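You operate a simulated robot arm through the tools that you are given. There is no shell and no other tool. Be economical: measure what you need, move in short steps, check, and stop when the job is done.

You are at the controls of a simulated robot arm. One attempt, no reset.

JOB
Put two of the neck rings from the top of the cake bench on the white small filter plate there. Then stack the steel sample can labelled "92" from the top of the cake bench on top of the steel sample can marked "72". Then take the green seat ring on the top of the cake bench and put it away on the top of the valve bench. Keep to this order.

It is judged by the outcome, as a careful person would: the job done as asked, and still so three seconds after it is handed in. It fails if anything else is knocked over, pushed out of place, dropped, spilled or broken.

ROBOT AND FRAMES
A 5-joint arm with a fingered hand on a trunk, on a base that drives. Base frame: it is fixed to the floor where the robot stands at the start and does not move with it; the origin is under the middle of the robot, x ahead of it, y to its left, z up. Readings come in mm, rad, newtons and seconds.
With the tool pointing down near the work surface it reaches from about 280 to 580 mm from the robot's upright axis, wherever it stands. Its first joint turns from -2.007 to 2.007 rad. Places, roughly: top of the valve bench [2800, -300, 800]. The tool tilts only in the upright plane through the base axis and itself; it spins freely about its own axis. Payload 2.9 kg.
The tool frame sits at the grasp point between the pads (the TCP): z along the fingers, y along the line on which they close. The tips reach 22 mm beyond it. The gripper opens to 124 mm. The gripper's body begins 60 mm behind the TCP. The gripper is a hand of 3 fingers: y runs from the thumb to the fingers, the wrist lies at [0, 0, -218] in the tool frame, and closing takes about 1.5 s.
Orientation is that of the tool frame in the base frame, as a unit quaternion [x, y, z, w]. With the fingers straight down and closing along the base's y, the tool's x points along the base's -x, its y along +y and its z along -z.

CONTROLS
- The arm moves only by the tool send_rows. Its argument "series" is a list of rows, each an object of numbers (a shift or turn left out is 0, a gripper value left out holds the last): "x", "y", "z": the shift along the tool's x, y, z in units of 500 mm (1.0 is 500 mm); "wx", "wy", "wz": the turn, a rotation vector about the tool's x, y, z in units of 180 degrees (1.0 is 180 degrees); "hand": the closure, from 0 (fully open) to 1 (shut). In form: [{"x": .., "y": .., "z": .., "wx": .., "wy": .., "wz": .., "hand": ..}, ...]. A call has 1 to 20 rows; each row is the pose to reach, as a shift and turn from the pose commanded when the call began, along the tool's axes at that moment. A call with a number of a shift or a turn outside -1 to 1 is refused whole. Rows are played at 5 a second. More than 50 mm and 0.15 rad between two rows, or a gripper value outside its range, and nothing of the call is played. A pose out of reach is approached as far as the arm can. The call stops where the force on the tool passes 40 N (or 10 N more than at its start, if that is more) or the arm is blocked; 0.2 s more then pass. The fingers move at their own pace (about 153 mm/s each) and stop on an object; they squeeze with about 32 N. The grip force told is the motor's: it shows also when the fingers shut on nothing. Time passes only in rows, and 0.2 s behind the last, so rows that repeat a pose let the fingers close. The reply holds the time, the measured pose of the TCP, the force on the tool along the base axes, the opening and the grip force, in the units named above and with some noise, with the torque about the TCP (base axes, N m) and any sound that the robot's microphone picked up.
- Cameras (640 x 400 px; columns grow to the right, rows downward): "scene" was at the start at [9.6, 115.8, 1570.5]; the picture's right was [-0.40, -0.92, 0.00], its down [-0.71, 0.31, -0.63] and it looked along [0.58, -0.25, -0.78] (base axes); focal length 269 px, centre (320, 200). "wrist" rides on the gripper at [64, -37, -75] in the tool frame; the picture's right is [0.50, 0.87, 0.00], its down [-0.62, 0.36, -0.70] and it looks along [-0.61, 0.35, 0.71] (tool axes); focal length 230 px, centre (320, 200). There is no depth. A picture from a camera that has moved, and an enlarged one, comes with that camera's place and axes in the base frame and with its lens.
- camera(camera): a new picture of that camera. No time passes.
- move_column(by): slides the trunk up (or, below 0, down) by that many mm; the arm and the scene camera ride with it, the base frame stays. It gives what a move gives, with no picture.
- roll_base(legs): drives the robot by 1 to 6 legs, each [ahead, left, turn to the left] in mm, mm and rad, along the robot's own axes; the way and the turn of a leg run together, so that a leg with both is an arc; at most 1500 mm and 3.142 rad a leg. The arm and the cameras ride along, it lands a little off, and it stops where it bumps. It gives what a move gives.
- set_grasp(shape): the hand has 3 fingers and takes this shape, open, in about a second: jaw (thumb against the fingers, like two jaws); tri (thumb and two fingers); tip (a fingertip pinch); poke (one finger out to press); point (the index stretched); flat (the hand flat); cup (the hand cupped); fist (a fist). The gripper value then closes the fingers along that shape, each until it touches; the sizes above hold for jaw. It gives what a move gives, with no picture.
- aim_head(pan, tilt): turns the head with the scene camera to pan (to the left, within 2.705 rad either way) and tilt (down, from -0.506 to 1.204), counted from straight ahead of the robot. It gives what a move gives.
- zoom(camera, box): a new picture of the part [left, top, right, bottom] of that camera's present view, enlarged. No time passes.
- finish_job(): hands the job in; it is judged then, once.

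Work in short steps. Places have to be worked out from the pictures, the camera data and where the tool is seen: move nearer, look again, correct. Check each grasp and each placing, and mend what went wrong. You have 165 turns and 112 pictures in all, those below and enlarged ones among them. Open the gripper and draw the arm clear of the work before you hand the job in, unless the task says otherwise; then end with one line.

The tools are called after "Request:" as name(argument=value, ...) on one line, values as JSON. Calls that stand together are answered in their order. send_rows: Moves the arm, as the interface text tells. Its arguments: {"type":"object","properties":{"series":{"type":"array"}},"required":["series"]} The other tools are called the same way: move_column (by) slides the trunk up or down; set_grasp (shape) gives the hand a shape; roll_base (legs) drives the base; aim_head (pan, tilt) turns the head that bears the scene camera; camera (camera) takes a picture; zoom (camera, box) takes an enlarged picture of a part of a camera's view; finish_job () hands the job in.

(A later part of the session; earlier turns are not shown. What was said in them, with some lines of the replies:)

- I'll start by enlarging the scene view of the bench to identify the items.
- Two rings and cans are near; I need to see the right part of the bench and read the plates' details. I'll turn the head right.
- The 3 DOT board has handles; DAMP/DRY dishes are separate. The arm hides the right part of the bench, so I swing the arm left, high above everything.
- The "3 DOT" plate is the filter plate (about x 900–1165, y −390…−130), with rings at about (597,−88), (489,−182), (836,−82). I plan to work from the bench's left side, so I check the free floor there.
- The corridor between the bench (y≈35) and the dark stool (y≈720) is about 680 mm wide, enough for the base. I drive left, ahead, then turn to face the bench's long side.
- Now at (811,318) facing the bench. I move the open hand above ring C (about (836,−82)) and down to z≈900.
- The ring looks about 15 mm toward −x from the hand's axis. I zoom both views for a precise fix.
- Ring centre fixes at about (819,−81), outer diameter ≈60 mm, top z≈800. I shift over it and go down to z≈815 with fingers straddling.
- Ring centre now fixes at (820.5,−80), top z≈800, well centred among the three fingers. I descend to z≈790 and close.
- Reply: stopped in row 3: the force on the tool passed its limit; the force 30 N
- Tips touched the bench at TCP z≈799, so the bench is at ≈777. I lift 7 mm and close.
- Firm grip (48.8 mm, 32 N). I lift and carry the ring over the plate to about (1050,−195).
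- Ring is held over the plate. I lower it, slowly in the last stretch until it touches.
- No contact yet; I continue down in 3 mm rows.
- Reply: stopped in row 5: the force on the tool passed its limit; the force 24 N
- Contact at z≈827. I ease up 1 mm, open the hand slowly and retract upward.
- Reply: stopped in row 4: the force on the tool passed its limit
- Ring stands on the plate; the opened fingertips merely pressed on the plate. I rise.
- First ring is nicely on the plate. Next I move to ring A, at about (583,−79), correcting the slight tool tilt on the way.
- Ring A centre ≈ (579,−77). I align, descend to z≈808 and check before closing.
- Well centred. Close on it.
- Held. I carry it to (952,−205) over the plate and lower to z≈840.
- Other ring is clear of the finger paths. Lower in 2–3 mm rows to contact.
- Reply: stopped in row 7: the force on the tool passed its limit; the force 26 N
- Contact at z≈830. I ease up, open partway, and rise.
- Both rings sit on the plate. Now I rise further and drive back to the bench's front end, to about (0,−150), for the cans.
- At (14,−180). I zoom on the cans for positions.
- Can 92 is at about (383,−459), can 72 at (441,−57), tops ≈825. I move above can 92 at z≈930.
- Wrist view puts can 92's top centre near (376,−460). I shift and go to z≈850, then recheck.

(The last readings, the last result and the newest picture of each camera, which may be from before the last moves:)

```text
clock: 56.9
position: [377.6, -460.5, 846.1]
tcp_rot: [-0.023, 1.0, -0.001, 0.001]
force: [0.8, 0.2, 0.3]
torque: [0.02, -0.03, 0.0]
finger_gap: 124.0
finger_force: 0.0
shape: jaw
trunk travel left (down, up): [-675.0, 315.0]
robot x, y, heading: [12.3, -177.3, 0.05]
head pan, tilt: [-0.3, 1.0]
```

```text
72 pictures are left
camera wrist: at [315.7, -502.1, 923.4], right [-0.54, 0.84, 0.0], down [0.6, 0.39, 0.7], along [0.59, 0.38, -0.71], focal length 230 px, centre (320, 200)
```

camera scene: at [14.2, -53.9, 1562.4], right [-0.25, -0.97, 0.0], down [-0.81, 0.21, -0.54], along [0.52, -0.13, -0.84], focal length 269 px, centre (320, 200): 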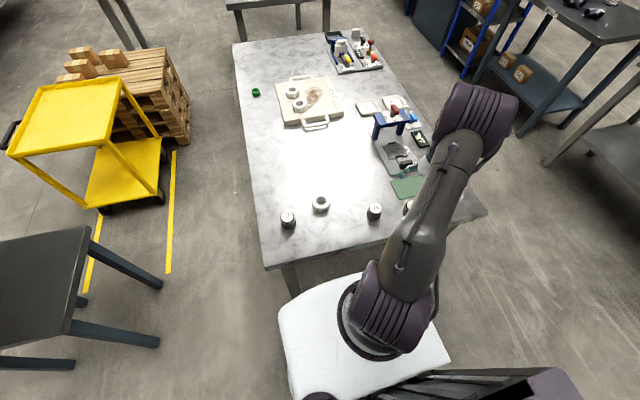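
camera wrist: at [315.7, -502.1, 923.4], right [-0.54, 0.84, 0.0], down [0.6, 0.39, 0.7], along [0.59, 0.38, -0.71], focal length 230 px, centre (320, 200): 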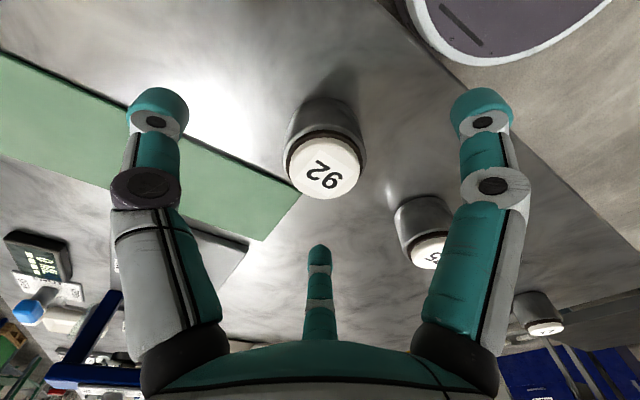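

Fix: can top (377,−459.5, 821) – the hand is centred. Descend to z≈812 and close.

Request:
send_rows(series=[{"z": 0.03}, {"z": 0.055}, {"z": 0.068}, {"z": 0.068, "hand": 0.3}, {"z": 0.068, "hand": 0.6}, {"z": 0.068, "hand": 1}, {"z": 0.068, "hand": 1}, {"z": 0.068, "hand": 1}, {"z": 0.068, "hand": 1}, {"z": 0.068, "hand": 1}])

Request:
camera(camera="wrist")

```text
clock: 59.1
position: [376.7, -462.5, 814.2]
tcp_rot: [-0.023, 1.0, 0.0, 0.001]
force: [-1.1, -0.4, 0.3]
torque: [0.02, 0.02, -0.02]
finger_gap: 38.9
finger_force: 31.9
shape: jaw
trunk travel left (down, up): [-675.0, 315.0]
robot x, y, heading: [14.2, -179.2, 0.044]
head pan, tilt: [-0.3, 1.0]
```

```text
71 pictures are left
camera wrist: at [315.1, -502.1, 889.2], right [-0.54, 0.84, 0.0], down [0.6, 0.39, 0.7], along [0.59, 0.38, -0.71], focal length 230 px, centre (320, 200)
```

wrist: 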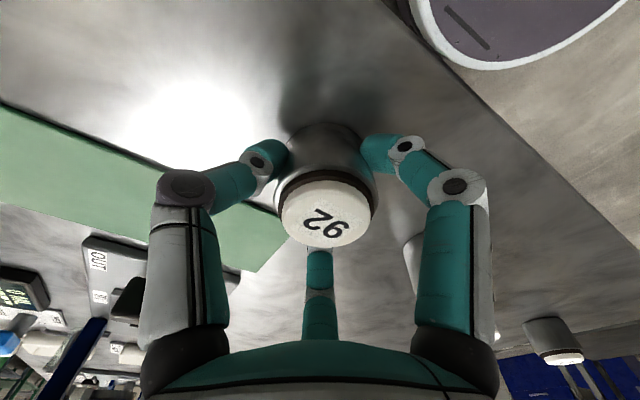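

Gripped (38.9 mm). Lift to z≈930 and carry over to can 72.

Request:
send_rows(series=[{"z": -0.06}, {"z": -0.14}, {"z": -0.23}, {"z": -0.23, "x": -0.018, "y": 0.089}, {"z": -0.23, "x": -0.037, "y": 0.178}, {"z": -0.23, "x": -0.055, "y": 0.267}, {"z": -0.23, "x": -0.073, "y": 0.356}, {"z": -0.23, "x": -0.092, "y": 0.445}, {"z": -0.23, "x": -0.11, "y": 0.534}, {"z": -0.23, "x": -0.128, "y": 0.623}, {"z": -0.23, "x": -0.147, "y": 0.712}, {"z": -0.23, "x": -0.165, "y": 0.801}])

Request:
camera(camera="wrist")

Request:
camera(camera="scene")

```text
clock: 61.7
position: [440.0, -57.0, 930.4]
tcp_rot: [-0.023, 1.0, 0.0, 0.001]
force: [0.4, -0.8, -1.6]
torque: [-0.04, 0.02, 0.02]
finger_gap: 39.0
finger_force: 31.6
shape: jaw
trunk travel left (down, up): [-675.0, 315.0]
robot x, y, heading: [16.1, -177.7, 0.047]
head pan, tilt: [-0.3, 1.0]
```

```text
70 pictures are left
camera wrist: at [378.1, -98.0, 1005.8], right [-0.54, 0.84, 0.0], down [0.6, 0.38, 0.7], along [0.59, 0.38, -0.71], focal length 230 px, centre (320, 200)
```

wrist: 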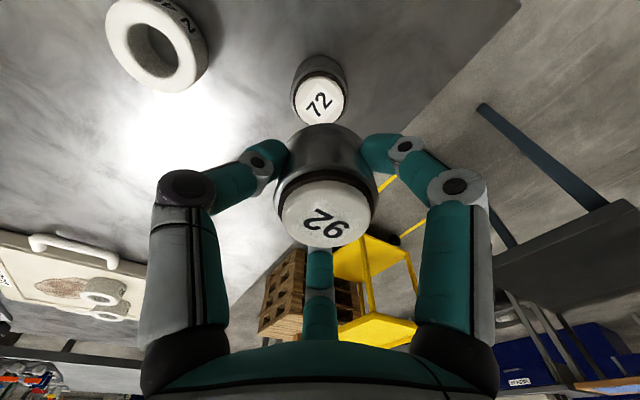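

```text
69 pictures are left
camera scene: at [14.2, -51.3, 1562.2], right [-0.25, -0.97, 0.0], down [-0.81, 0.21, -0.54], along [0.52, -0.14, -0.84], focal length 269 px, centre (320, 200)
```

scene: 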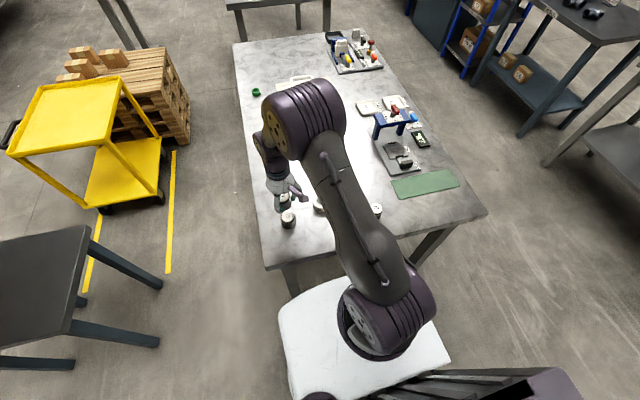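

The picture suggests can 72 top at about (438,−57). Zoom for precision.

Request:
zoom(camera="wrist", box=[250, 40, 410, 140])

Request:
zoom(camera="scene", box=[250, 180, 330, 230])

```text
4.00 times, centred on (330, 90) of wrist
camera zoom: at [378.1, -98.0, 1005.8], right [-0.54, 0.84, 0.0], down [0.6, 0.38, 0.7], along [0.59, 0.38, -0.71], focal length 920 px, centre (280, 640)
```

zoom: 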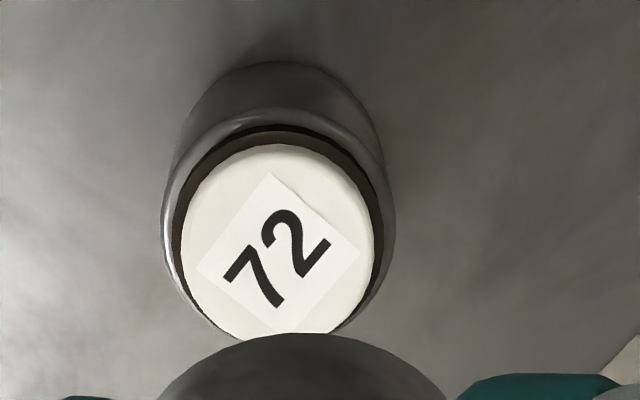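

```text
8.00 times, centred on (290, 205) of scene
camera zoom: at [14.2, -51.3, 1562.2], right [-0.25, -0.97, 0.0], down [-0.81, 0.21, -0.54], along [0.52, -0.14, -0.84], focal length 2154 px, centre (560, 160)
```

zoom: 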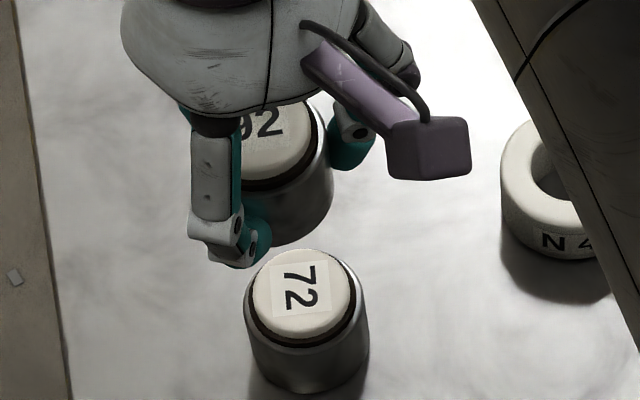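

Combined estimate for 72: (439.3,−58). I align and lower to about 8 mm above it, then inspect from both cameras.

Request:
send_rows(series=[{"x": 0.0015, "y": -0.0025, "z": 0.05}, {"x": 0.0015, "y": -0.0025, "z": 0.1}, {"x": 0.0015, "y": -0.0025, "z": 0.12}])

Request:
camera(camera="wrist")

Request:
zoom(camera="scene", box=[250, 180, 330, 230])

```text
clock: 62.5
position: [438.2, -58.7, 869.9]
tcp_rot: [-0.023, 1.0, 0.002, 0.003]
force: [0.4, -1.0, -1.2]
torque: [-0.01, -0.01, -0.03]
finger_gap: 39.0
finger_force: 31.9
shape: jaw
trunk travel left (down, up): [-675.0, 315.0]
robot x, y, heading: [14.8, -175.7, 0.048]
head pan, tilt: [-0.3, 1.0]
```

```text
66 pictures are left
camera wrist: at [376.9, -98.9, 944.8], right [-0.54, 0.84, 0.0], down [0.6, 0.38, 0.7], along [0.59, 0.38, -0.71], focal length 230 px, centre (320, 200)
```

wrist: 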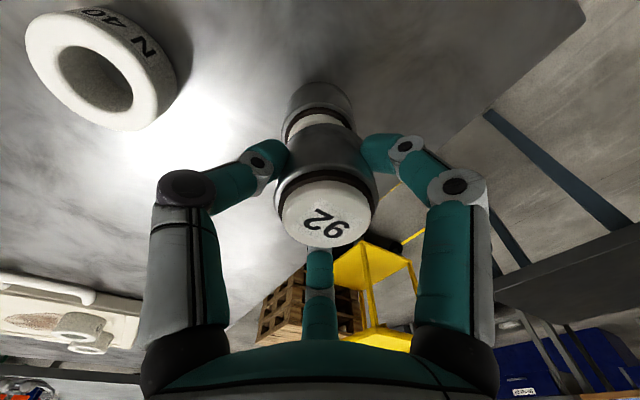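

```text
8.00 times, centred on (290, 205) of scene
camera zoom: at [14.2, -52.7, 1562.3], right [-0.25, -0.97, 0.0], down [-0.81, 0.21, -0.54], along [0.52, -0.14, -0.84], focal length 2154 px, centre (560, 160)
```

zoom: 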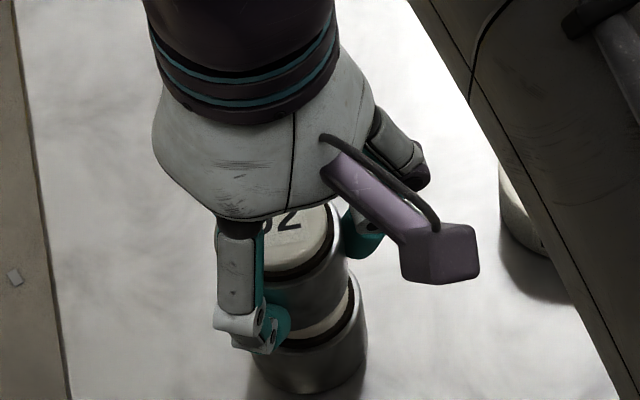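

Nearly aligned; zoom the wrist view to measure the lateral offset.

Request:
zoom(camera="wrist", box=[240, 60, 400, 260])

Request:
zoom(camera="scene", box=[270, 200, 310, 230])

```text
2.00 times, centred on (320, 160) of wrist
camera zoom: at [376.9, -98.9, 944.8], right [-0.54, 0.84, 0.0], down [0.6, 0.38, 0.7], along [0.59, 0.38, -0.71], focal length 460 px, centre (320, 280)
```

zoom: 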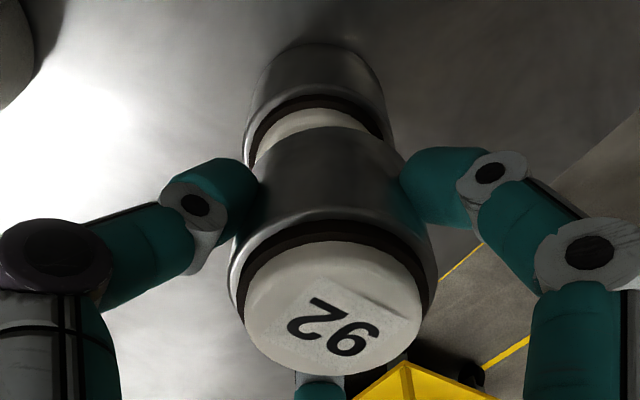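

```text
13.33 times, centred on (290, 215) of scene
camera zoom: at [14.2, -52.7, 1562.3], right [-0.25, -0.97, 0.0], down [-0.81, 0.21, -0.54], along [0.52, -0.14, -0.84], focal length 3591 px, centre (720, 0)
```

zoom: 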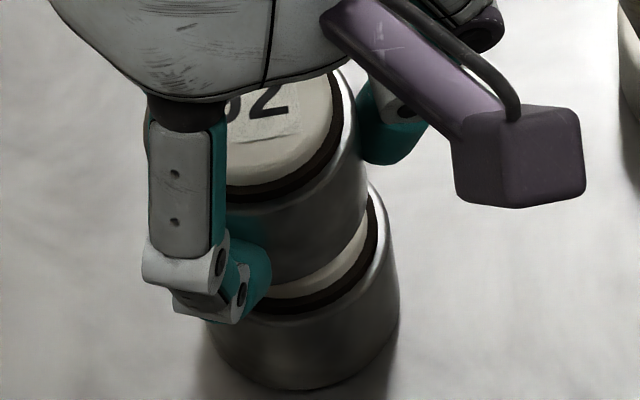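

Held can is about 3 mm too far toward +y. I correct and lower in 2 mm steps to contact.

Request:
send_rows(series=[{"x": 0.0017, "y": -0.0063}, {"x": 0.0017, "y": -0.0063, "z": 0.004}, {"x": 0.0017, "y": -0.0063, "z": 0.008}, {"x": 0.0017, "y": -0.0063, "z": 0.012}])

Request:
zoom(camera="wrist", box=[240, 60, 400, 260])

Request:
zoom(camera="scene", box=[270, 200, 310, 230])

```text
clock: 63.5
position: [439.1, -62.0, 864.2]
tcp_rot: [-0.024, 1.0, 0.001, 0.003]
force: [0.2, -0.1, -1.0]
torque: [0.02, -0.02, -0.04]
finger_gap: 38.9
finger_force: 31.4
shape: jaw
trunk travel left (down, up): [-675.0, 315.0]
robot x, y, heading: [11.6, -182.6, 0.05]
head pan, tilt: [-0.3, 1.0]
```

```text
2.00 times, centred on (320, 160) of wrist
camera zoom: at [377.1, -101.9, 939.3], right [-0.54, 0.84, 0.0], down [0.6, 0.38, 0.7], along [0.59, 0.38, -0.71], focal length 460 px, centre (320, 280)
```

zoom: 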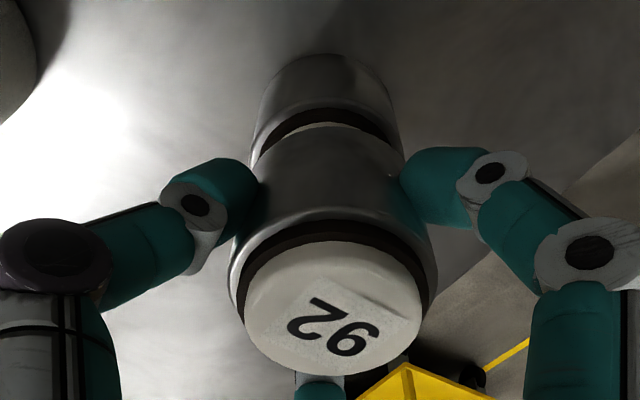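

```text
13.33 times, centred on (290, 215) of scene
camera zoom: at [14.1, -52.8, 1562.3], right [-0.25, -0.97, 0.0], down [-0.81, 0.21, -0.54], along [0.52, -0.14, -0.84], focal length 3591 px, centre (720, 0)
```

zoom: 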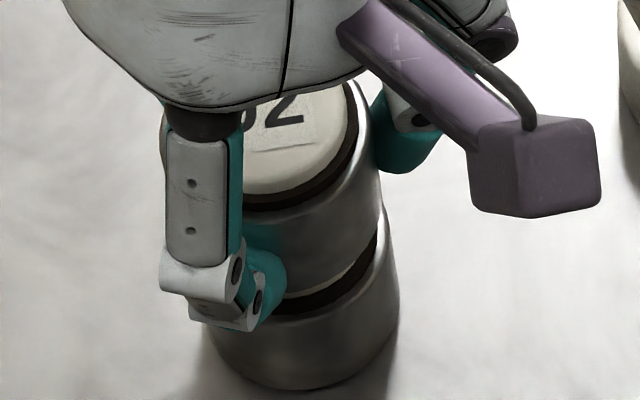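

Alignment within ~1 mm. Lower to contact.

Request:
send_rows(series=[{"y": -0.0015, "z": 0.004}, {"y": -0.0015, "z": 0.008}, {"y": -0.0015, "z": 0.011}, {"y": -0.0015, "z": 0.014}, {"y": -0.0015, "z": 0.017}, {"y": -0.0015, "z": 0.02}])

Request:
zoom(camera="scene", box=[270, 200, 310, 230])

```text
clock: 64.9
position: [437.7, -63.5, 857.3]
tcp_rot: [-0.022, 1.0, 0.002, 0.006]
force: [3.2, 1.7, 37.7]
torque: [-0.03, -0.01, -0.03]
finger_gap: 40.0
finger_force: 32.0
shape: jaw
trunk travel left (down, up): [-675.0, 315.0]
robot x, y, heading: [11.7, -176.7, 0.051]
head pan, tilt: [-0.3, 1.0]
```

```text
13.33 times, centred on (290, 215) of scene
camera zoom: at [9.6, -53.9, 1562.9], right [-0.25, -0.97, 0.0], down [-0.81, 0.21, -0.54], along [0.53, -0.13, -0.84], focal length 3591 px, centre (720, 0)
```

zoom: 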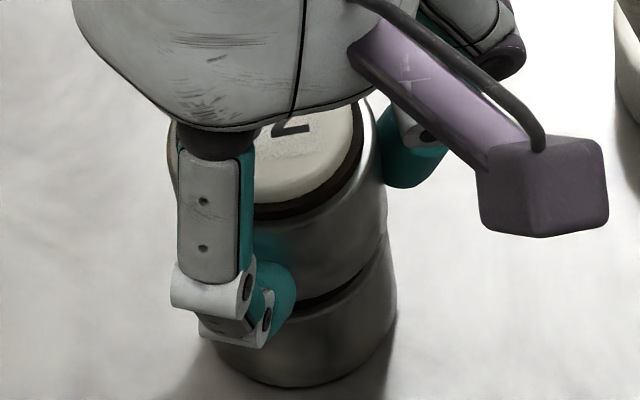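

Seated on can 72. I relieve the pressure, open slowly, and rise.

Request:
send_rows(series=[{"z": -0.006}, {"z": -0.008}, {"z": -0.008, "hand": 0.6}, {"z": -0.008, "hand": 0.5}, {"z": -0.008, "hand": 0.3}, {"z": -0.008, "hand": 0.1}, {"z": -0.008, "hand": 0}, {"z": -0.008, "hand": 0}])

Request:
camera(camera="wrist")

```text
clock: 66.7
position: [437.5, -62.6, 858.0]
tcp_rot: [-0.023, 1.0, 0.001, 0.002]
force: [0.0, -0.6, -0.2]
torque: [-0.01, 0.0, -0.02]
finger_gap: 123.7
finger_force: 0.0
shape: jaw
trunk travel left (down, up): [-675.0, 315.0]
robot x, y, heading: [12.0, -178.0, 0.052]
head pan, tilt: [-0.3, 1.0]
```

```text
59 pictures are left
camera wrist: at [376.7, -103.3, 933.2], right [-0.54, 0.84, 0.0], down [0.6, 0.38, 0.7], along [0.59, 0.38, -0.71], focal length 230 px, centre (320, 200)
```

wrist: 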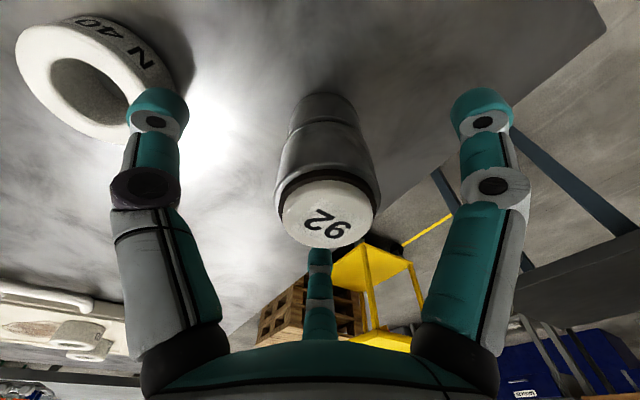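

Stack stands. Rise straight up and view it.

Request:
send_rows(series=[{"z": -0.03}, {"z": -0.1}, {"z": -0.19}, {"z": -0.28}, {"z": -0.35}])

Request:
camera(camera="wrist")

Request:
zoom(camera="scene", box=[250, 180, 330, 230])

```text
clock: 67.9
position: [439.4, -62.4, 1030.8]
tcp_rot: [-0.022, 1.0, 0.001, 0.002]
force: [-0.9, 0.5, -0.5]
torque: [-0.04, 0.03, 0.04]
finger_gap: 123.7
finger_force: 0.0
shape: jaw
trunk travel left (down, up): [-675.0, 315.0]
robot x, y, heading: [14.3, -180.9, 0.045]
head pan, tilt: [-0.3, 1.0]
```

```text
58 pictures are left
camera wrist: at [378.1, -102.9, 1106.2], right [-0.54, 0.84, 0.0], down [0.6, 0.38, 0.7], along [0.59, 0.38, -0.71], focal length 230 px, centre (320, 200)
```

wrist: 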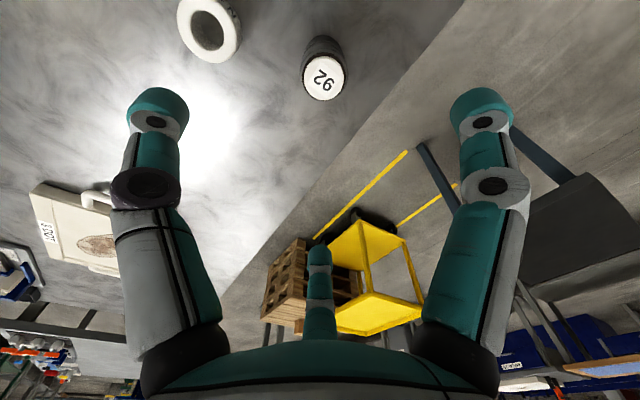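

```text
8.00 times, centred on (290, 205) of scene
camera zoom: at [13.1, -52.9, 1562.3], right [-0.25, -0.97, 0.0], down [-0.81, 0.21, -0.54], along [0.52, -0.14, -0.84], focal length 2154 px, centre (560, 160)
```

zoom: 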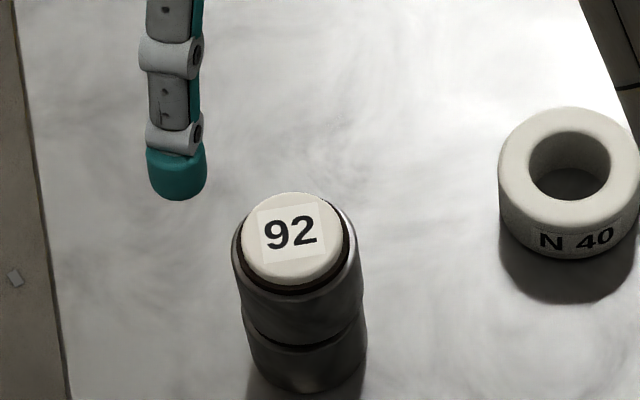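

Stack is neat. Next the green seat ring: I drive back to the left aisle, first stage with straightened heading.

Request:
roll_base(legs=[[0, 0, -0.047], [0, 550, 0]])

```text
clock: 71.5
position: [446.0, 474.0, 1029.8]
tcp_rot: [0.002, 1.0, 0.001, 0.002]
force: [0.1, -0.3, -0.2]
torque: [-0.01, 0.01, 0.02]
finger_gap: 123.9
finger_force: 0.0
shape: jaw
trunk travel left (down, up): [-675.0, 315.0]
robot x, y, heading: [13.3, 375.2, -0.004]
head pan, tilt: [-0.3, 1.0]
```

Good. Now ahead to x≈1000, turn to face the bench, and look.

Request:
roll_base(legs=[[985, 0, 0], [0, 0, -1.567], [55, 0, 0]])

Request:
aim_head(pan=0.0, tilt=0.95)

Request:
camera(camera="scene")

```text
clock: 80.8
position: [1096.5, -109.9, 1030.3]
tcp_rot: [0.696, 0.718, 0.0, 0.002]
force: [0.5, 0.2, -0.1]
torque: [-0.02, 0.01, 0.01]
finger_gap: 123.9
finger_force: 0.1
shape: jaw
trunk travel left (down, up): [-675.0, 315.0]
robot x, y, heading: [990.6, 318.0, -1.534]
head pan, tilt: [-0.3, 1.0]
```

```text
clock: 81.7
position: [1097.2, -109.9, 1029.8]
tcp_rot: [0.696, 0.718, -0.001, 0.002]
force: [0.0, -0.2, -0.1]
torque: [-0.03, 0.02, -0.01]
finger_gap: 123.8
finger_force: 0.1
shape: jaw
trunk travel left (down, up): [-675.0, 315.0]
robot x, y, heading: [986.0, 319.9, -1.544]
head pan, tilt: [0.0, 0.949]
```

```text
56 pictures are left
camera scene: at [1132.4, 312.6, 1565.9], right [-1.0, -0.03, 0.0], down [-0.03, 0.81, -0.58], along [0.02, -0.58, -0.81], focal length 269 px, centre (320, 200)
```

scene: 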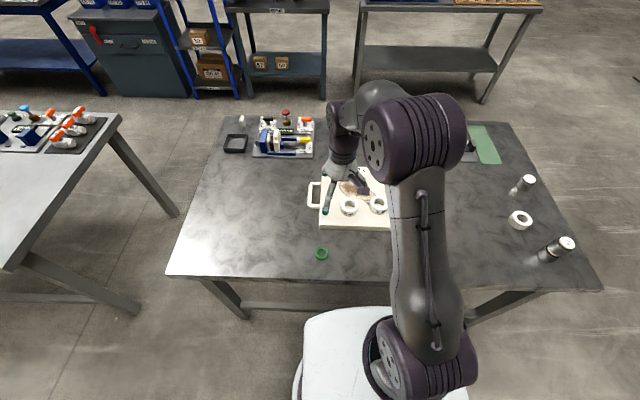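

Green ring at about (1139,−36); valve bench starts at x≈2060, its left part is free. I check the aisle ahead (toward +x), by the pallet, and close wrist view later.

Request:
aim_head(pan=1.7, tilt=0.7)

Request:
camera(camera="scene")

```text
clock: 83.4
position: [1096.7, -110.4, 1029.8]
tcp_rot: [0.696, 0.718, 0.0, 0.002]
force: [1.0, -0.4, 0.1]
torque: [-0.03, -0.01, 0.0]
finger_gap: 124.0
finger_force: 0.0
shape: jaw
trunk travel left (down, up): [-675.0, 315.0]
robot x, y, heading: [983.7, 318.8, -1.539]
head pan, tilt: [1.7, 0.7]
```

```text
55 pictures are left
camera scene: at [1214.1, 398.4, 1585.7], right [0.16, -0.99, 0.0], down [-0.64, -0.1, -0.76], along [0.75, 0.12, -0.64], focal length 269 px, centre (320, 200)
```

scene: 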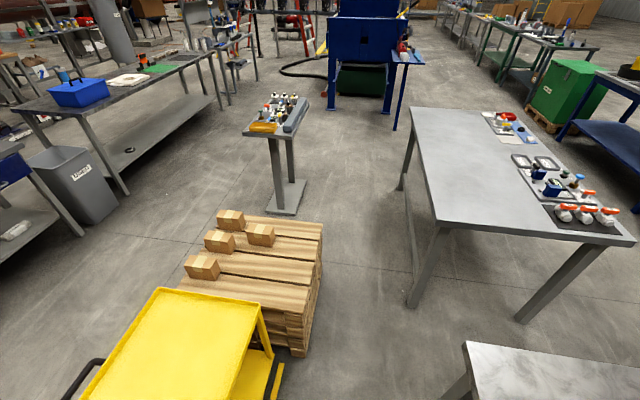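

The aisle beside the pallet is only ~580 mm wide, so later I'll go around the right side instead. First grasp the green ring: move above it.

Request:
send_rows(series=[{"x": 0.05, "y": 0.03}, {"x": 0.1, "y": 0.06}, {"x": 0.145, "y": 0.089, "z": 0.04}, {"x": 0.145, "y": 0.089, "z": 0.13}, {"x": 0.145, "y": 0.089, "z": 0.21}, {"x": 0.145, "y": 0.089, "z": 0.26}])

Request:
camera(camera="wrist")

```text
clock: 84.8
position: [1139.5, -36.7, 898.7]
tcp_rot: [0.696, 0.718, -0.001, 0.001]
force: [-0.2, 0.0, 0.0]
torque: [0.0, 0.02, 0.01]
finger_gap: 123.8
finger_force: 0.2
shape: jaw
trunk travel left (down, up): [-675.0, 315.0]
robot x, y, heading: [985.1, 321.9, -1.539]
head pan, tilt: [1.7, 0.7]
```

```text
54 pictures are left
camera wrist: at [1100.8, 25.5, 973.7], right [0.85, 0.53, 0.0], down [0.37, -0.6, 0.7], along [0.37, -0.6, -0.71], focal length 230 px, centre (320, 200)
```

wrist: 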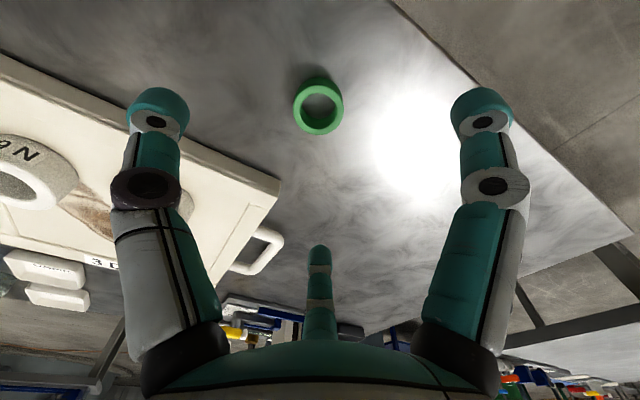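

Ring centre ≈ (1139.5,−40). Adjust, descend to z≈803 and check.

Request:
send_rows(series=[{"x": -0.007, "z": 0.06}, {"x": -0.007, "z": 0.12}, {"x": -0.007, "z": 0.17}, {"x": -0.007, "z": 0.192}])

Request:
camera(camera="wrist")

```text
clock: 85.8
position: [1138.8, -41.5, 802.6]
tcp_rot: [0.696, 0.718, -0.002, 0.002]
force: [-0.2, 0.4, 0.6]
torque: [0.02, 0.01, -0.03]
finger_gap: 123.6
finger_force: 0.0
shape: jaw
trunk travel left (down, up): [-675.0, 315.0]
robot x, y, heading: [986.6, 316.0, -1.54]
head pan, tilt: [1.7, 0.7]
```

```text
53 pictures are left
camera wrist: at [1101.2, 21.6, 878.9], right [0.85, 0.53, 0.0], down [0.37, -0.6, 0.7], along [0.37, -0.6, -0.71], focal length 230 px, centre (320, 200)
```

wrist: 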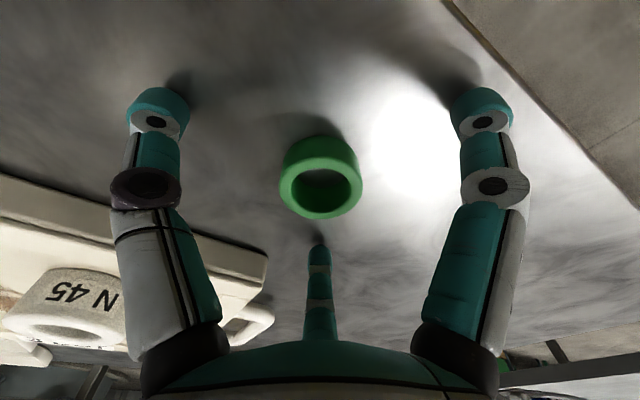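

Centred. Close and lift a little.

Request:
send_rows(series=[{"hand": 0.3}, {"hand": 0.6}, {"hand": 0.8}, {"hand": 1}, {"hand": 1}, {"hand": 1}, {"hand": 1}, {"hand": 1}, {"z": -0.03}, {"z": -0.08}])

Request:
camera(camera="wrist")

```text
clock: 88.0
position: [1139.5, -39.3, 844.9]
tcp_rot: [0.696, 0.718, 0.0, 0.002]
force: [-0.1, -0.3, -0.9]
torque: [0.03, -0.01, -0.03]
finger_gap: 29.4
finger_force: 31.8
shape: jaw
trunk travel left (down, up): [-675.0, 315.0]
robot x, y, heading: [986.3, 318.4, -1.535]
head pan, tilt: [1.7, 0.7]
```

```text
52 pictures are left
camera wrist: at [1100.7, 23.3, 919.7], right [0.85, 0.53, 0.0], down [0.37, -0.6, 0.7], along [0.37, -0.6, -0.71], focal length 230 px, centre (320, 200)
```

wrist: 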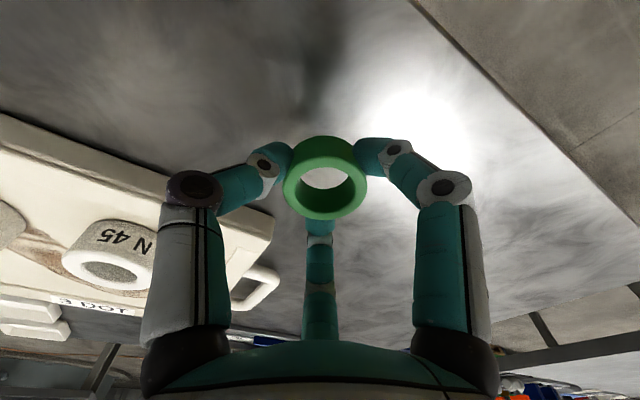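

Green ring is held (29.4 mm). Raise it high, then drive back to the front end and check pose.

Request:
send_rows(series=[{"z": -0.08}, {"z": -0.17}, {"z": -0.26}, {"z": -0.35}, {"z": -0.39}])

Request:
roll_base(legs=[[-55, 0, 0], [0, 0, 1.538], [-1030, 0, 0]])

Request:
aim_head(pan=-1.3, tilt=0.7)

Request:
camera(camera="scene")

```text
clock: 89.2
position: [1140.3, -39.5, 1039.3]
tcp_rot: [0.696, 0.718, -0.001, 0.002]
force: [-1.0, 0.3, -0.3]
torque: [0.0, 0.01, -0.01]
finger_gap: 29.3
finger_force: 32.3
shape: jaw
trunk travel left (down, up): [-675.0, 315.0]
robot x, y, heading: [984.4, 316.1, -1.538]
head pan, tilt: [1.7, 0.7]
```

```text
clock: 98.9
position: [296.2, 529.2, 1038.8]
tcp_rot: [0.012, 1.0, 0.002, 0.002]
force: [0.1, 0.5, -0.1]
torque: [-0.01, -0.01, -0.01]
finger_gap: 29.1
finger_force: 32.0
shape: jaw
trunk travel left (down, up): [-675.0, 315.0]
robot x, y, heading: [-68.8, 390.5, -0.021]
head pan, tilt: [1.7, 0.7]
```

```text
clock: 101.5
position: [296.0, 528.8, 1038.2]
tcp_rot: [0.012, 1.0, 0.0, 0.002]
force: [0.5, -0.2, -0.3]
torque: [-0.02, 0.01, -0.04]
finger_gap: 29.1
finger_force: 31.9
shape: jaw
trunk travel left (down, up): [-675.0, 315.0]
robot x, y, heading: [-69.4, 396.1, -0.023]
head pan, tilt: [-1.3, 0.7]
```

```text
51 pictures are left
camera scene: at [-106.9, 461.3, 1585.7], right [-0.97, -0.25, 0.0], down [-0.16, 0.62, -0.77], along [0.19, -0.74, -0.64], focal length 269 px, centre (320, 200)
```

scene: 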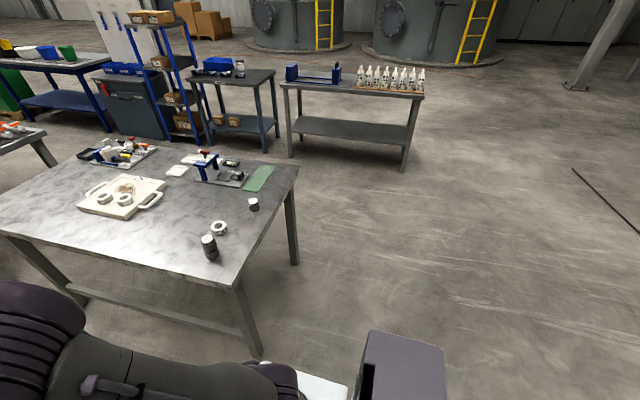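

The right side is wide open (tables begin at y≈−2040). I drive right to y≈−1250.

Request:
roll_base(legs=[[0, 0, 0.022], [0, -1500, 0], [0, -140, 0]])

```text
clock: 110.2
position: [309.7, -1109.7, 1039.1]
tcp_rot: [-0.013, 1.0, 0.001, 0.002]
force: [0.0, -0.1, 0.2]
torque: [0.04, -0.05, -0.01]
finger_gap: 29.5
finger_force: 31.9
shape: jaw
trunk travel left (down, up): [-675.0, 315.0]
robot x, y, heading: [-50.6, -1258.6, 0.025]
head pan, tilt: [-1.3, 0.7]
```

Heading corrected, I drive 2×1450 mm ahead, then look along the way.

Request:
roll_base(legs=[[0, 0, -0.025], [1450, 0, 0]])

Request:
aim_head(pan=0.2, tilt=0.5)

Request:
camera(camera="scene")

```text
clock: 117.8
position: [1773.7, -1137.6, 1038.8]
tcp_rot: [0.01, 1.0, 0.001, 0.002]
force: [0.5, 0.5, -0.4]
torque: [0.01, 0.03, -0.03]
finger_gap: 29.3
finger_force: 32.5
shape: jaw
trunk travel left (down, up): [-675.0, 315.0]
robot x, y, heading: [1410.5, -1274.2, -0.02]
head pan, tilt: [-1.3, 0.7]
```

```text
clock: 119.5
position: [1773.8, -1137.6, 1039.0]
tcp_rot: [0.01, 1.0, 0.001, 0.002]
force: [0.5, -0.2, 0.1]
torque: [-0.01, 0.01, 0.01]
finger_gap: 29.2
finger_force: 32.4
shape: jaw
trunk travel left (down, up): [-675.0, 315.0]
robot x, y, heading: [1404.6, -1272.6, -0.02]
head pan, tilt: [0.201, 0.499]
```

```text
50 pictures are left
camera scene: at [1439.4, -1108.4, 1603.4], right [0.18, -0.98, 0.0], down [-0.47, -0.09, -0.88], along [0.86, 0.16, -0.48], focal length 269 px, centre (320, 200)
```

scene: 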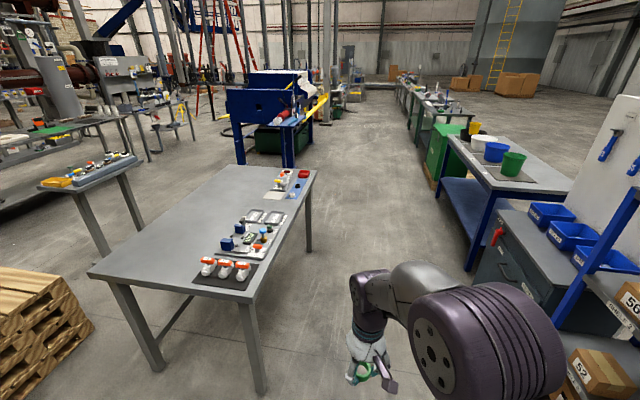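

Way is clear; valve bench spans x≈2065–3360, y −724…+40, with its far-left part empty. I go to its far end: ahead to x≈3730, then turn left.

Request:
roll_base(legs=[[0, 0, 0.02], [1500, 0, 0], [820, 0, 0], [0, 0, 1.571]])

```text
clock: 135.0
position: [3562.6, -891.5, 1039.1]
tcp_rot: [0.713, -0.701, -0.002, 0.0]
force: [-0.9, 0.2, -0.2]
torque: [-0.01, -0.01, -0.02]
finger_gap: 29.2
finger_force: 31.5
shape: jaw
trunk travel left (down, up): [-675.0, 315.0]
robot x, y, heading: [3712.5, -1253.3, 1.59]
head pan, tilt: [0.201, 0.499]
```

On track. Ahead 1030 mm to y≈−220, then look at the bench on the left.

Request:
roll_base(legs=[[0, 0, -0.019], [1030, 0, 0]])

Request:
aim_head(pan=1.3, tilt=0.85)

Request:
camera(camera="scene")

```text
clock: 140.6
position: [3559.6, 143.2, 1038.3]
tcp_rot: [0.71, -0.704, -0.002, 0.0]
force: [-0.4, -0.3, 0.4]
torque: [-0.01, -0.01, 0.01]
finger_gap: 29.3
finger_force: 32.4
shape: jaw
trunk travel left (down, up): [-675.0, 315.0]
robot x, y, heading: [3707.5, -216.4, 1.582]
head pan, tilt: [0.201, 0.499]
```

```text
clock: 142.0
position: [3561.6, 143.4, 1038.7]
tcp_rot: [0.71, -0.704, -0.002, -0.001]
force: [-0.6, -0.1, -0.2]
torque: [-0.02, 0.01, 0.0]
finger_gap: 29.1
finger_force: 31.8
shape: jaw
trunk travel left (down, up): [-675.0, 315.0]
robot x, y, heading: [3704.0, -216.9, 1.579]
head pan, tilt: [1.3, 0.85]
```

```text
49 pictures are left
camera scene: at [3485.7, -257.8, 1573.4], right [0.26, 0.97, 0.0], down [0.73, -0.19, -0.66], along [-0.64, 0.17, -0.75], focal length 269 px, centre (320, 200)
```

scene: 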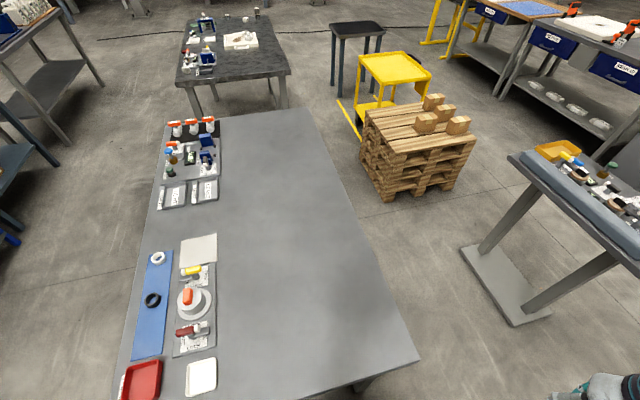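

There's plenty of free surface. I swing the hand over to (3200,−150).

Request:
send_rows(series=[{"x": 0.0527, "y": 0.0661}, {"x": 0.1055, "y": 0.1322}, {"x": 0.1582, "y": 0.1983}, {"x": 0.211, "y": 0.2644}, {"x": 0.2636, "y": 0.3305}, {"x": 0.3164, "y": 0.3965}, {"x": 0.369, "y": 0.4626}, {"x": 0.4218, "y": 0.5287}, {"x": 0.4745, "y": 0.5948}, {"x": 0.5273, "y": 0.6609}, {"x": 0.58, "y": 0.727}, {"x": 0.58, "y": 0.727, "z": 0.09}, {"x": 0.58, "y": 0.727, "z": 0.18}, {"x": 0.58, "y": 0.727, "z": 0.26}])

Request:
camera(camera="scene")

Request:
camera(camera="wrist")

```text
clock: 145.0
position: [3197.8, -148.3, 909.1]
tcp_rot: [0.711, -0.704, 0.0, 0.001]
force: [-0.6, 0.5, 0.2]
torque: [-0.01, 0.01, -0.01]
finger_gap: 29.1
finger_force: 32.4
shape: jaw
trunk travel left (down, up): [-675.0, 315.0]
robot x, y, heading: [3702.7, -216.5, 1.584]
head pan, tilt: [1.3, 0.85]
```

```text
48 pictures are left
camera scene: at [3485.1, -257.8, 1573.4], right [0.26, 0.97, 0.0], down [0.73, -0.19, -0.66], along [-0.64, 0.17, -0.75], focal length 269 px, centre (320, 200)
```

scene: 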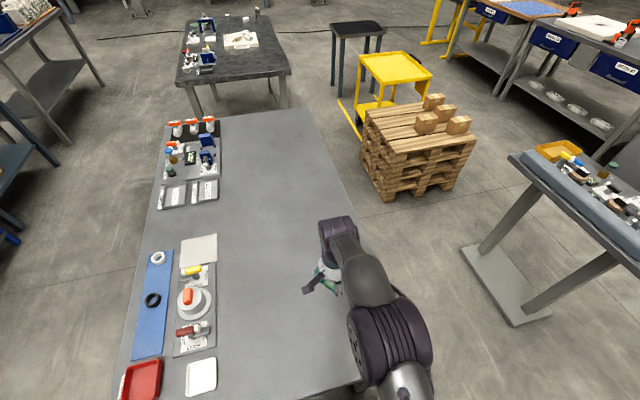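

```text
47 pictures are left
camera wrist: at [3236.7, -213.4, 984.1], right [-0.86, -0.51, 0.0], down [-0.36, 0.61, 0.7], along [-0.36, 0.6, -0.71], focal length 230 px, centre (320, 200)
```

wrist: 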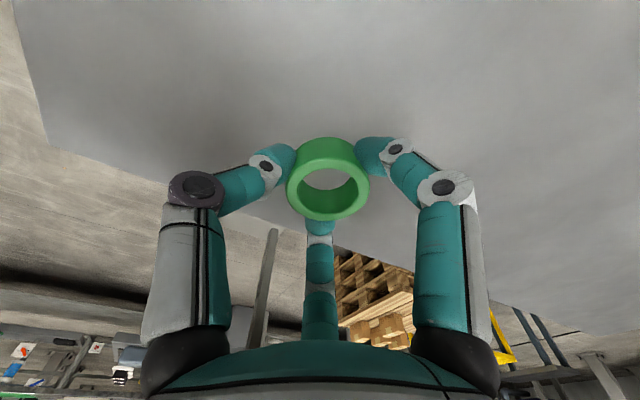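

Free bench beneath. Lower, slowly toward contact.

Request:
send_rows(series=[{"z": 0.06}, {"z": 0.1}, {"z": 0.12}, {"z": 0.128}, {"z": 0.134}, {"z": 0.14}, {"z": 0.146}, {"z": 0.152}, {"z": 0.158}, {"z": 0.164}, {"z": 0.17}, {"z": 0.176}, {"z": 0.182}])

Request:
camera(camera="wrist")

```text
clock: 147.8
position: [3198.7, -148.0, 816.7]
tcp_rot: [0.71, -0.704, -0.001, 0.001]
force: [0.7, -0.3, -0.6]
torque: [0.02, 0.01, -0.02]
finger_gap: 29.1
finger_force: 31.6
shape: jaw
trunk travel left (down, up): [-675.0, 315.0]
robot x, y, heading: [3704.5, -223.1, 1.583]
head pan, tilt: [1.3, 0.85]
```

```text
46 pictures are left
camera wrist: at [3237.8, -211.9, 893.1], right [-0.86, -0.51, 0.0], down [-0.36, 0.61, 0.7], along [-0.36, 0.6, -0.71], focal length 230 px, centre (320, 200)
```

wrist: 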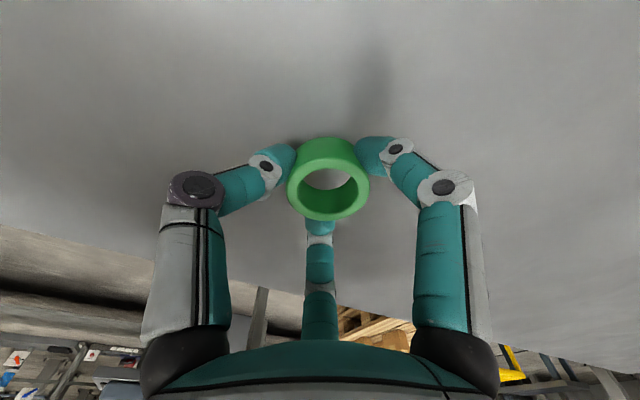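

Not yet touching; continue down in 3 mm rows.

Request:
send_rows(series=[{"z": 0.006}, {"z": 0.012}, {"z": 0.018}, {"z": 0.024}, {"z": 0.03}, {"z": 0.036}, {"z": 0.042}, {"z": 0.048}, {"z": 0.054}, {"z": 0.06}])

Request:
camera(camera="wrist")

```text
clock: 149.5
position: [3198.0, -149.8, 802.0]
tcp_rot: [0.711, -0.703, -0.006, 0.006]
force: [7.0, 0.4, 23.2]
torque: [-0.17, -0.3, 0.03]
finger_gap: 30.9
finger_force: 32.2
shape: jaw
trunk travel left (down, up): [-675.0, 315.0]
robot x, y, heading: [3703.7, -220.6, 1.583]
head pan, tilt: [1.3, 0.85]
stopped in row 8: the force on the tool passed its limit (the readings are from after the stop); the commanded pose is now the measured one
```

```text
45 pictures are left
camera wrist: at [3237.9, -212.9, 876.7], right [-0.86, -0.51, 0.01], down [-0.35, 0.61, 0.71], along [-0.37, 0.6, -0.71], focal length 230 px, centre (320, 200)
```

wrist: 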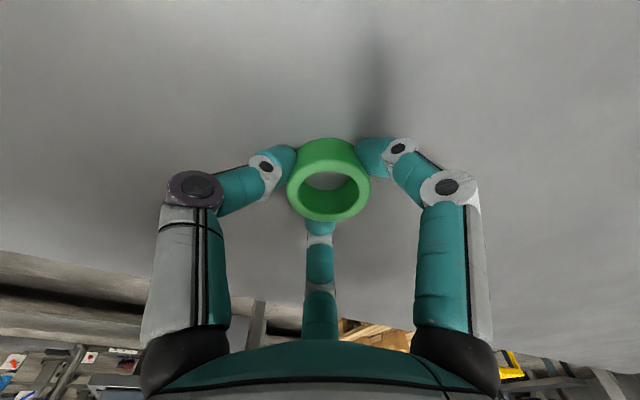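

On the bench. Ease up 1 mm, open gradually, then rise.

Request:
send_rows(series=[{"z": -0.002}, {"z": -0.002, "hand": 0.65}, {"z": -0.004, "hand": 0.55}, {"z": -0.006, "hand": 0.45}, {"z": -0.01, "hand": 0.3}, {"z": -0.014, "hand": 0.15}, {"z": -0.02, "hand": 0}, {"z": -0.06}, {"z": -0.14}, {"z": -0.22}])

Request:
camera(camera="wrist")

```text
clock: 151.7
position: [3197.0, -148.8, 907.8]
tcp_rot: [0.71, -0.704, -0.003, 0.003]
force: [0.0, -0.8, 0.1]
torque: [-0.01, 0.0, 0.01]
finger_gap: 123.9
finger_force: 0.1
shape: jaw
trunk travel left (down, up): [-675.0, 315.0]
robot x, y, heading: [3704.8, -220.4, 1.577]
head pan, tilt: [1.3, 0.85]
```

```text
44 pictures are left
camera wrist: at [3236.6, -213.0, 981.9], right [-0.86, -0.51, 0.01], down [-0.35, 0.61, 0.71], along [-0.36, 0.6, -0.71], focal length 230 px, centre (320, 200)
```

wrist: 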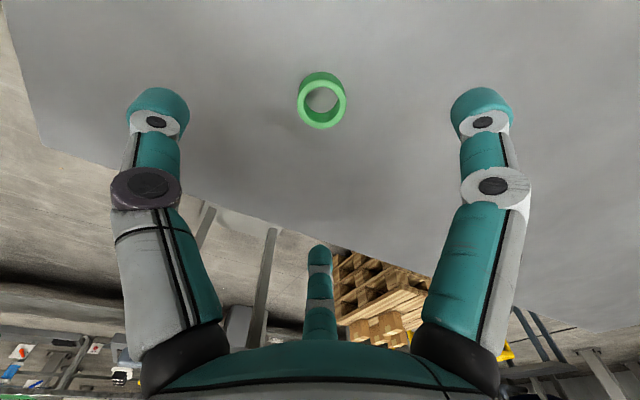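

The green ring lies flat on the valve bench. I draw the arm up and clear, and take a final look at both benches.

Request:
send_rows(series=[{"z": -0.09}, {"z": -0.18}, {"z": -0.24, "y": -0.05}, {"z": -0.24, "y": -0.14}, {"z": -0.24, "y": -0.23}, {"z": -0.24, "y": -0.3}])

Request:
camera(camera="scene")

Request:
zoom(camera="scene", box=[170, 0, 300, 90])

```text
clock: 153.1
position: [3347.8, -148.3, 1027.6]
tcp_rot: [0.71, -0.704, -0.004, 0.005]
force: [0.3, 1.0, 0.0]
torque: [-0.02, 0.0, -0.01]
finger_gap: 123.6
finger_force: 0.1
shape: jaw
trunk travel left (down, up): [-675.0, 315.0]
robot x, y, heading: [3707.2, -219.2, 1.579]
head pan, tilt: [1.3, 0.85]
```

```text
43 pictures are left
camera scene: at [3486.7, -258.1, 1573.6], right [0.26, 0.97, 0.0], down [0.73, -0.19, -0.66], along [-0.64, 0.17, -0.75], focal length 269 px, centre (320, 200)
```

scene: 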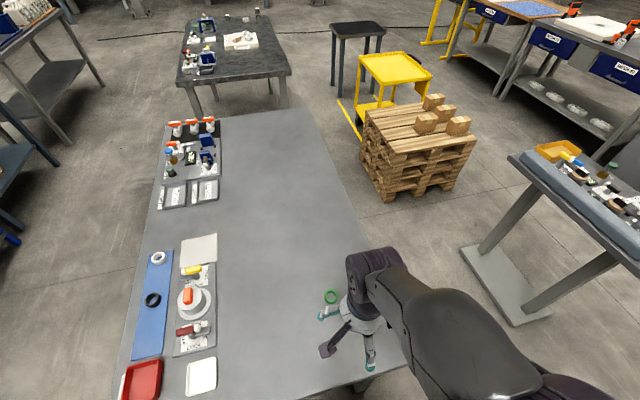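

```text
4.44 times, centred on (235, 45) of scene
camera zoom: at [3486.7, -258.1, 1573.6], right [0.26, 0.97, 0.0], down [0.73, -0.19, -0.66], along [-0.64, 0.17, -0.75], focal length 1197 px, centre (698, 889)
```

zoom: 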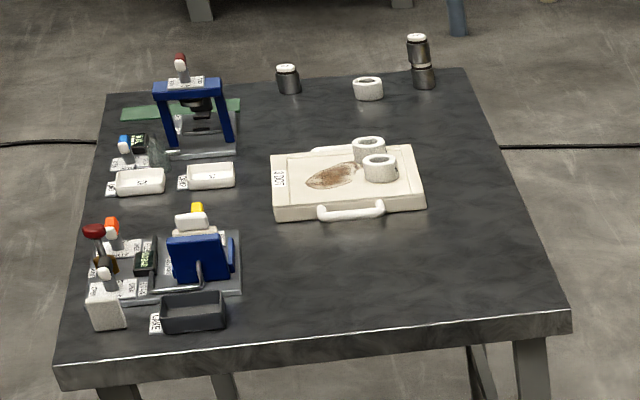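

Both rings are on the plate, 92 stands on 72, and the green ring is on the valve bench. The hand is open and clear, so I hand the job in.

Request:
finish_job()

```text
The job is handed in.
```

The job is handed in. Two neck rings (N 45 and N 60) are on the white filter plate, can 92 is stacked on can 72, and the green seat ring is on the valve bench. The final pictures showed everything in place, with nothing else disturbed.
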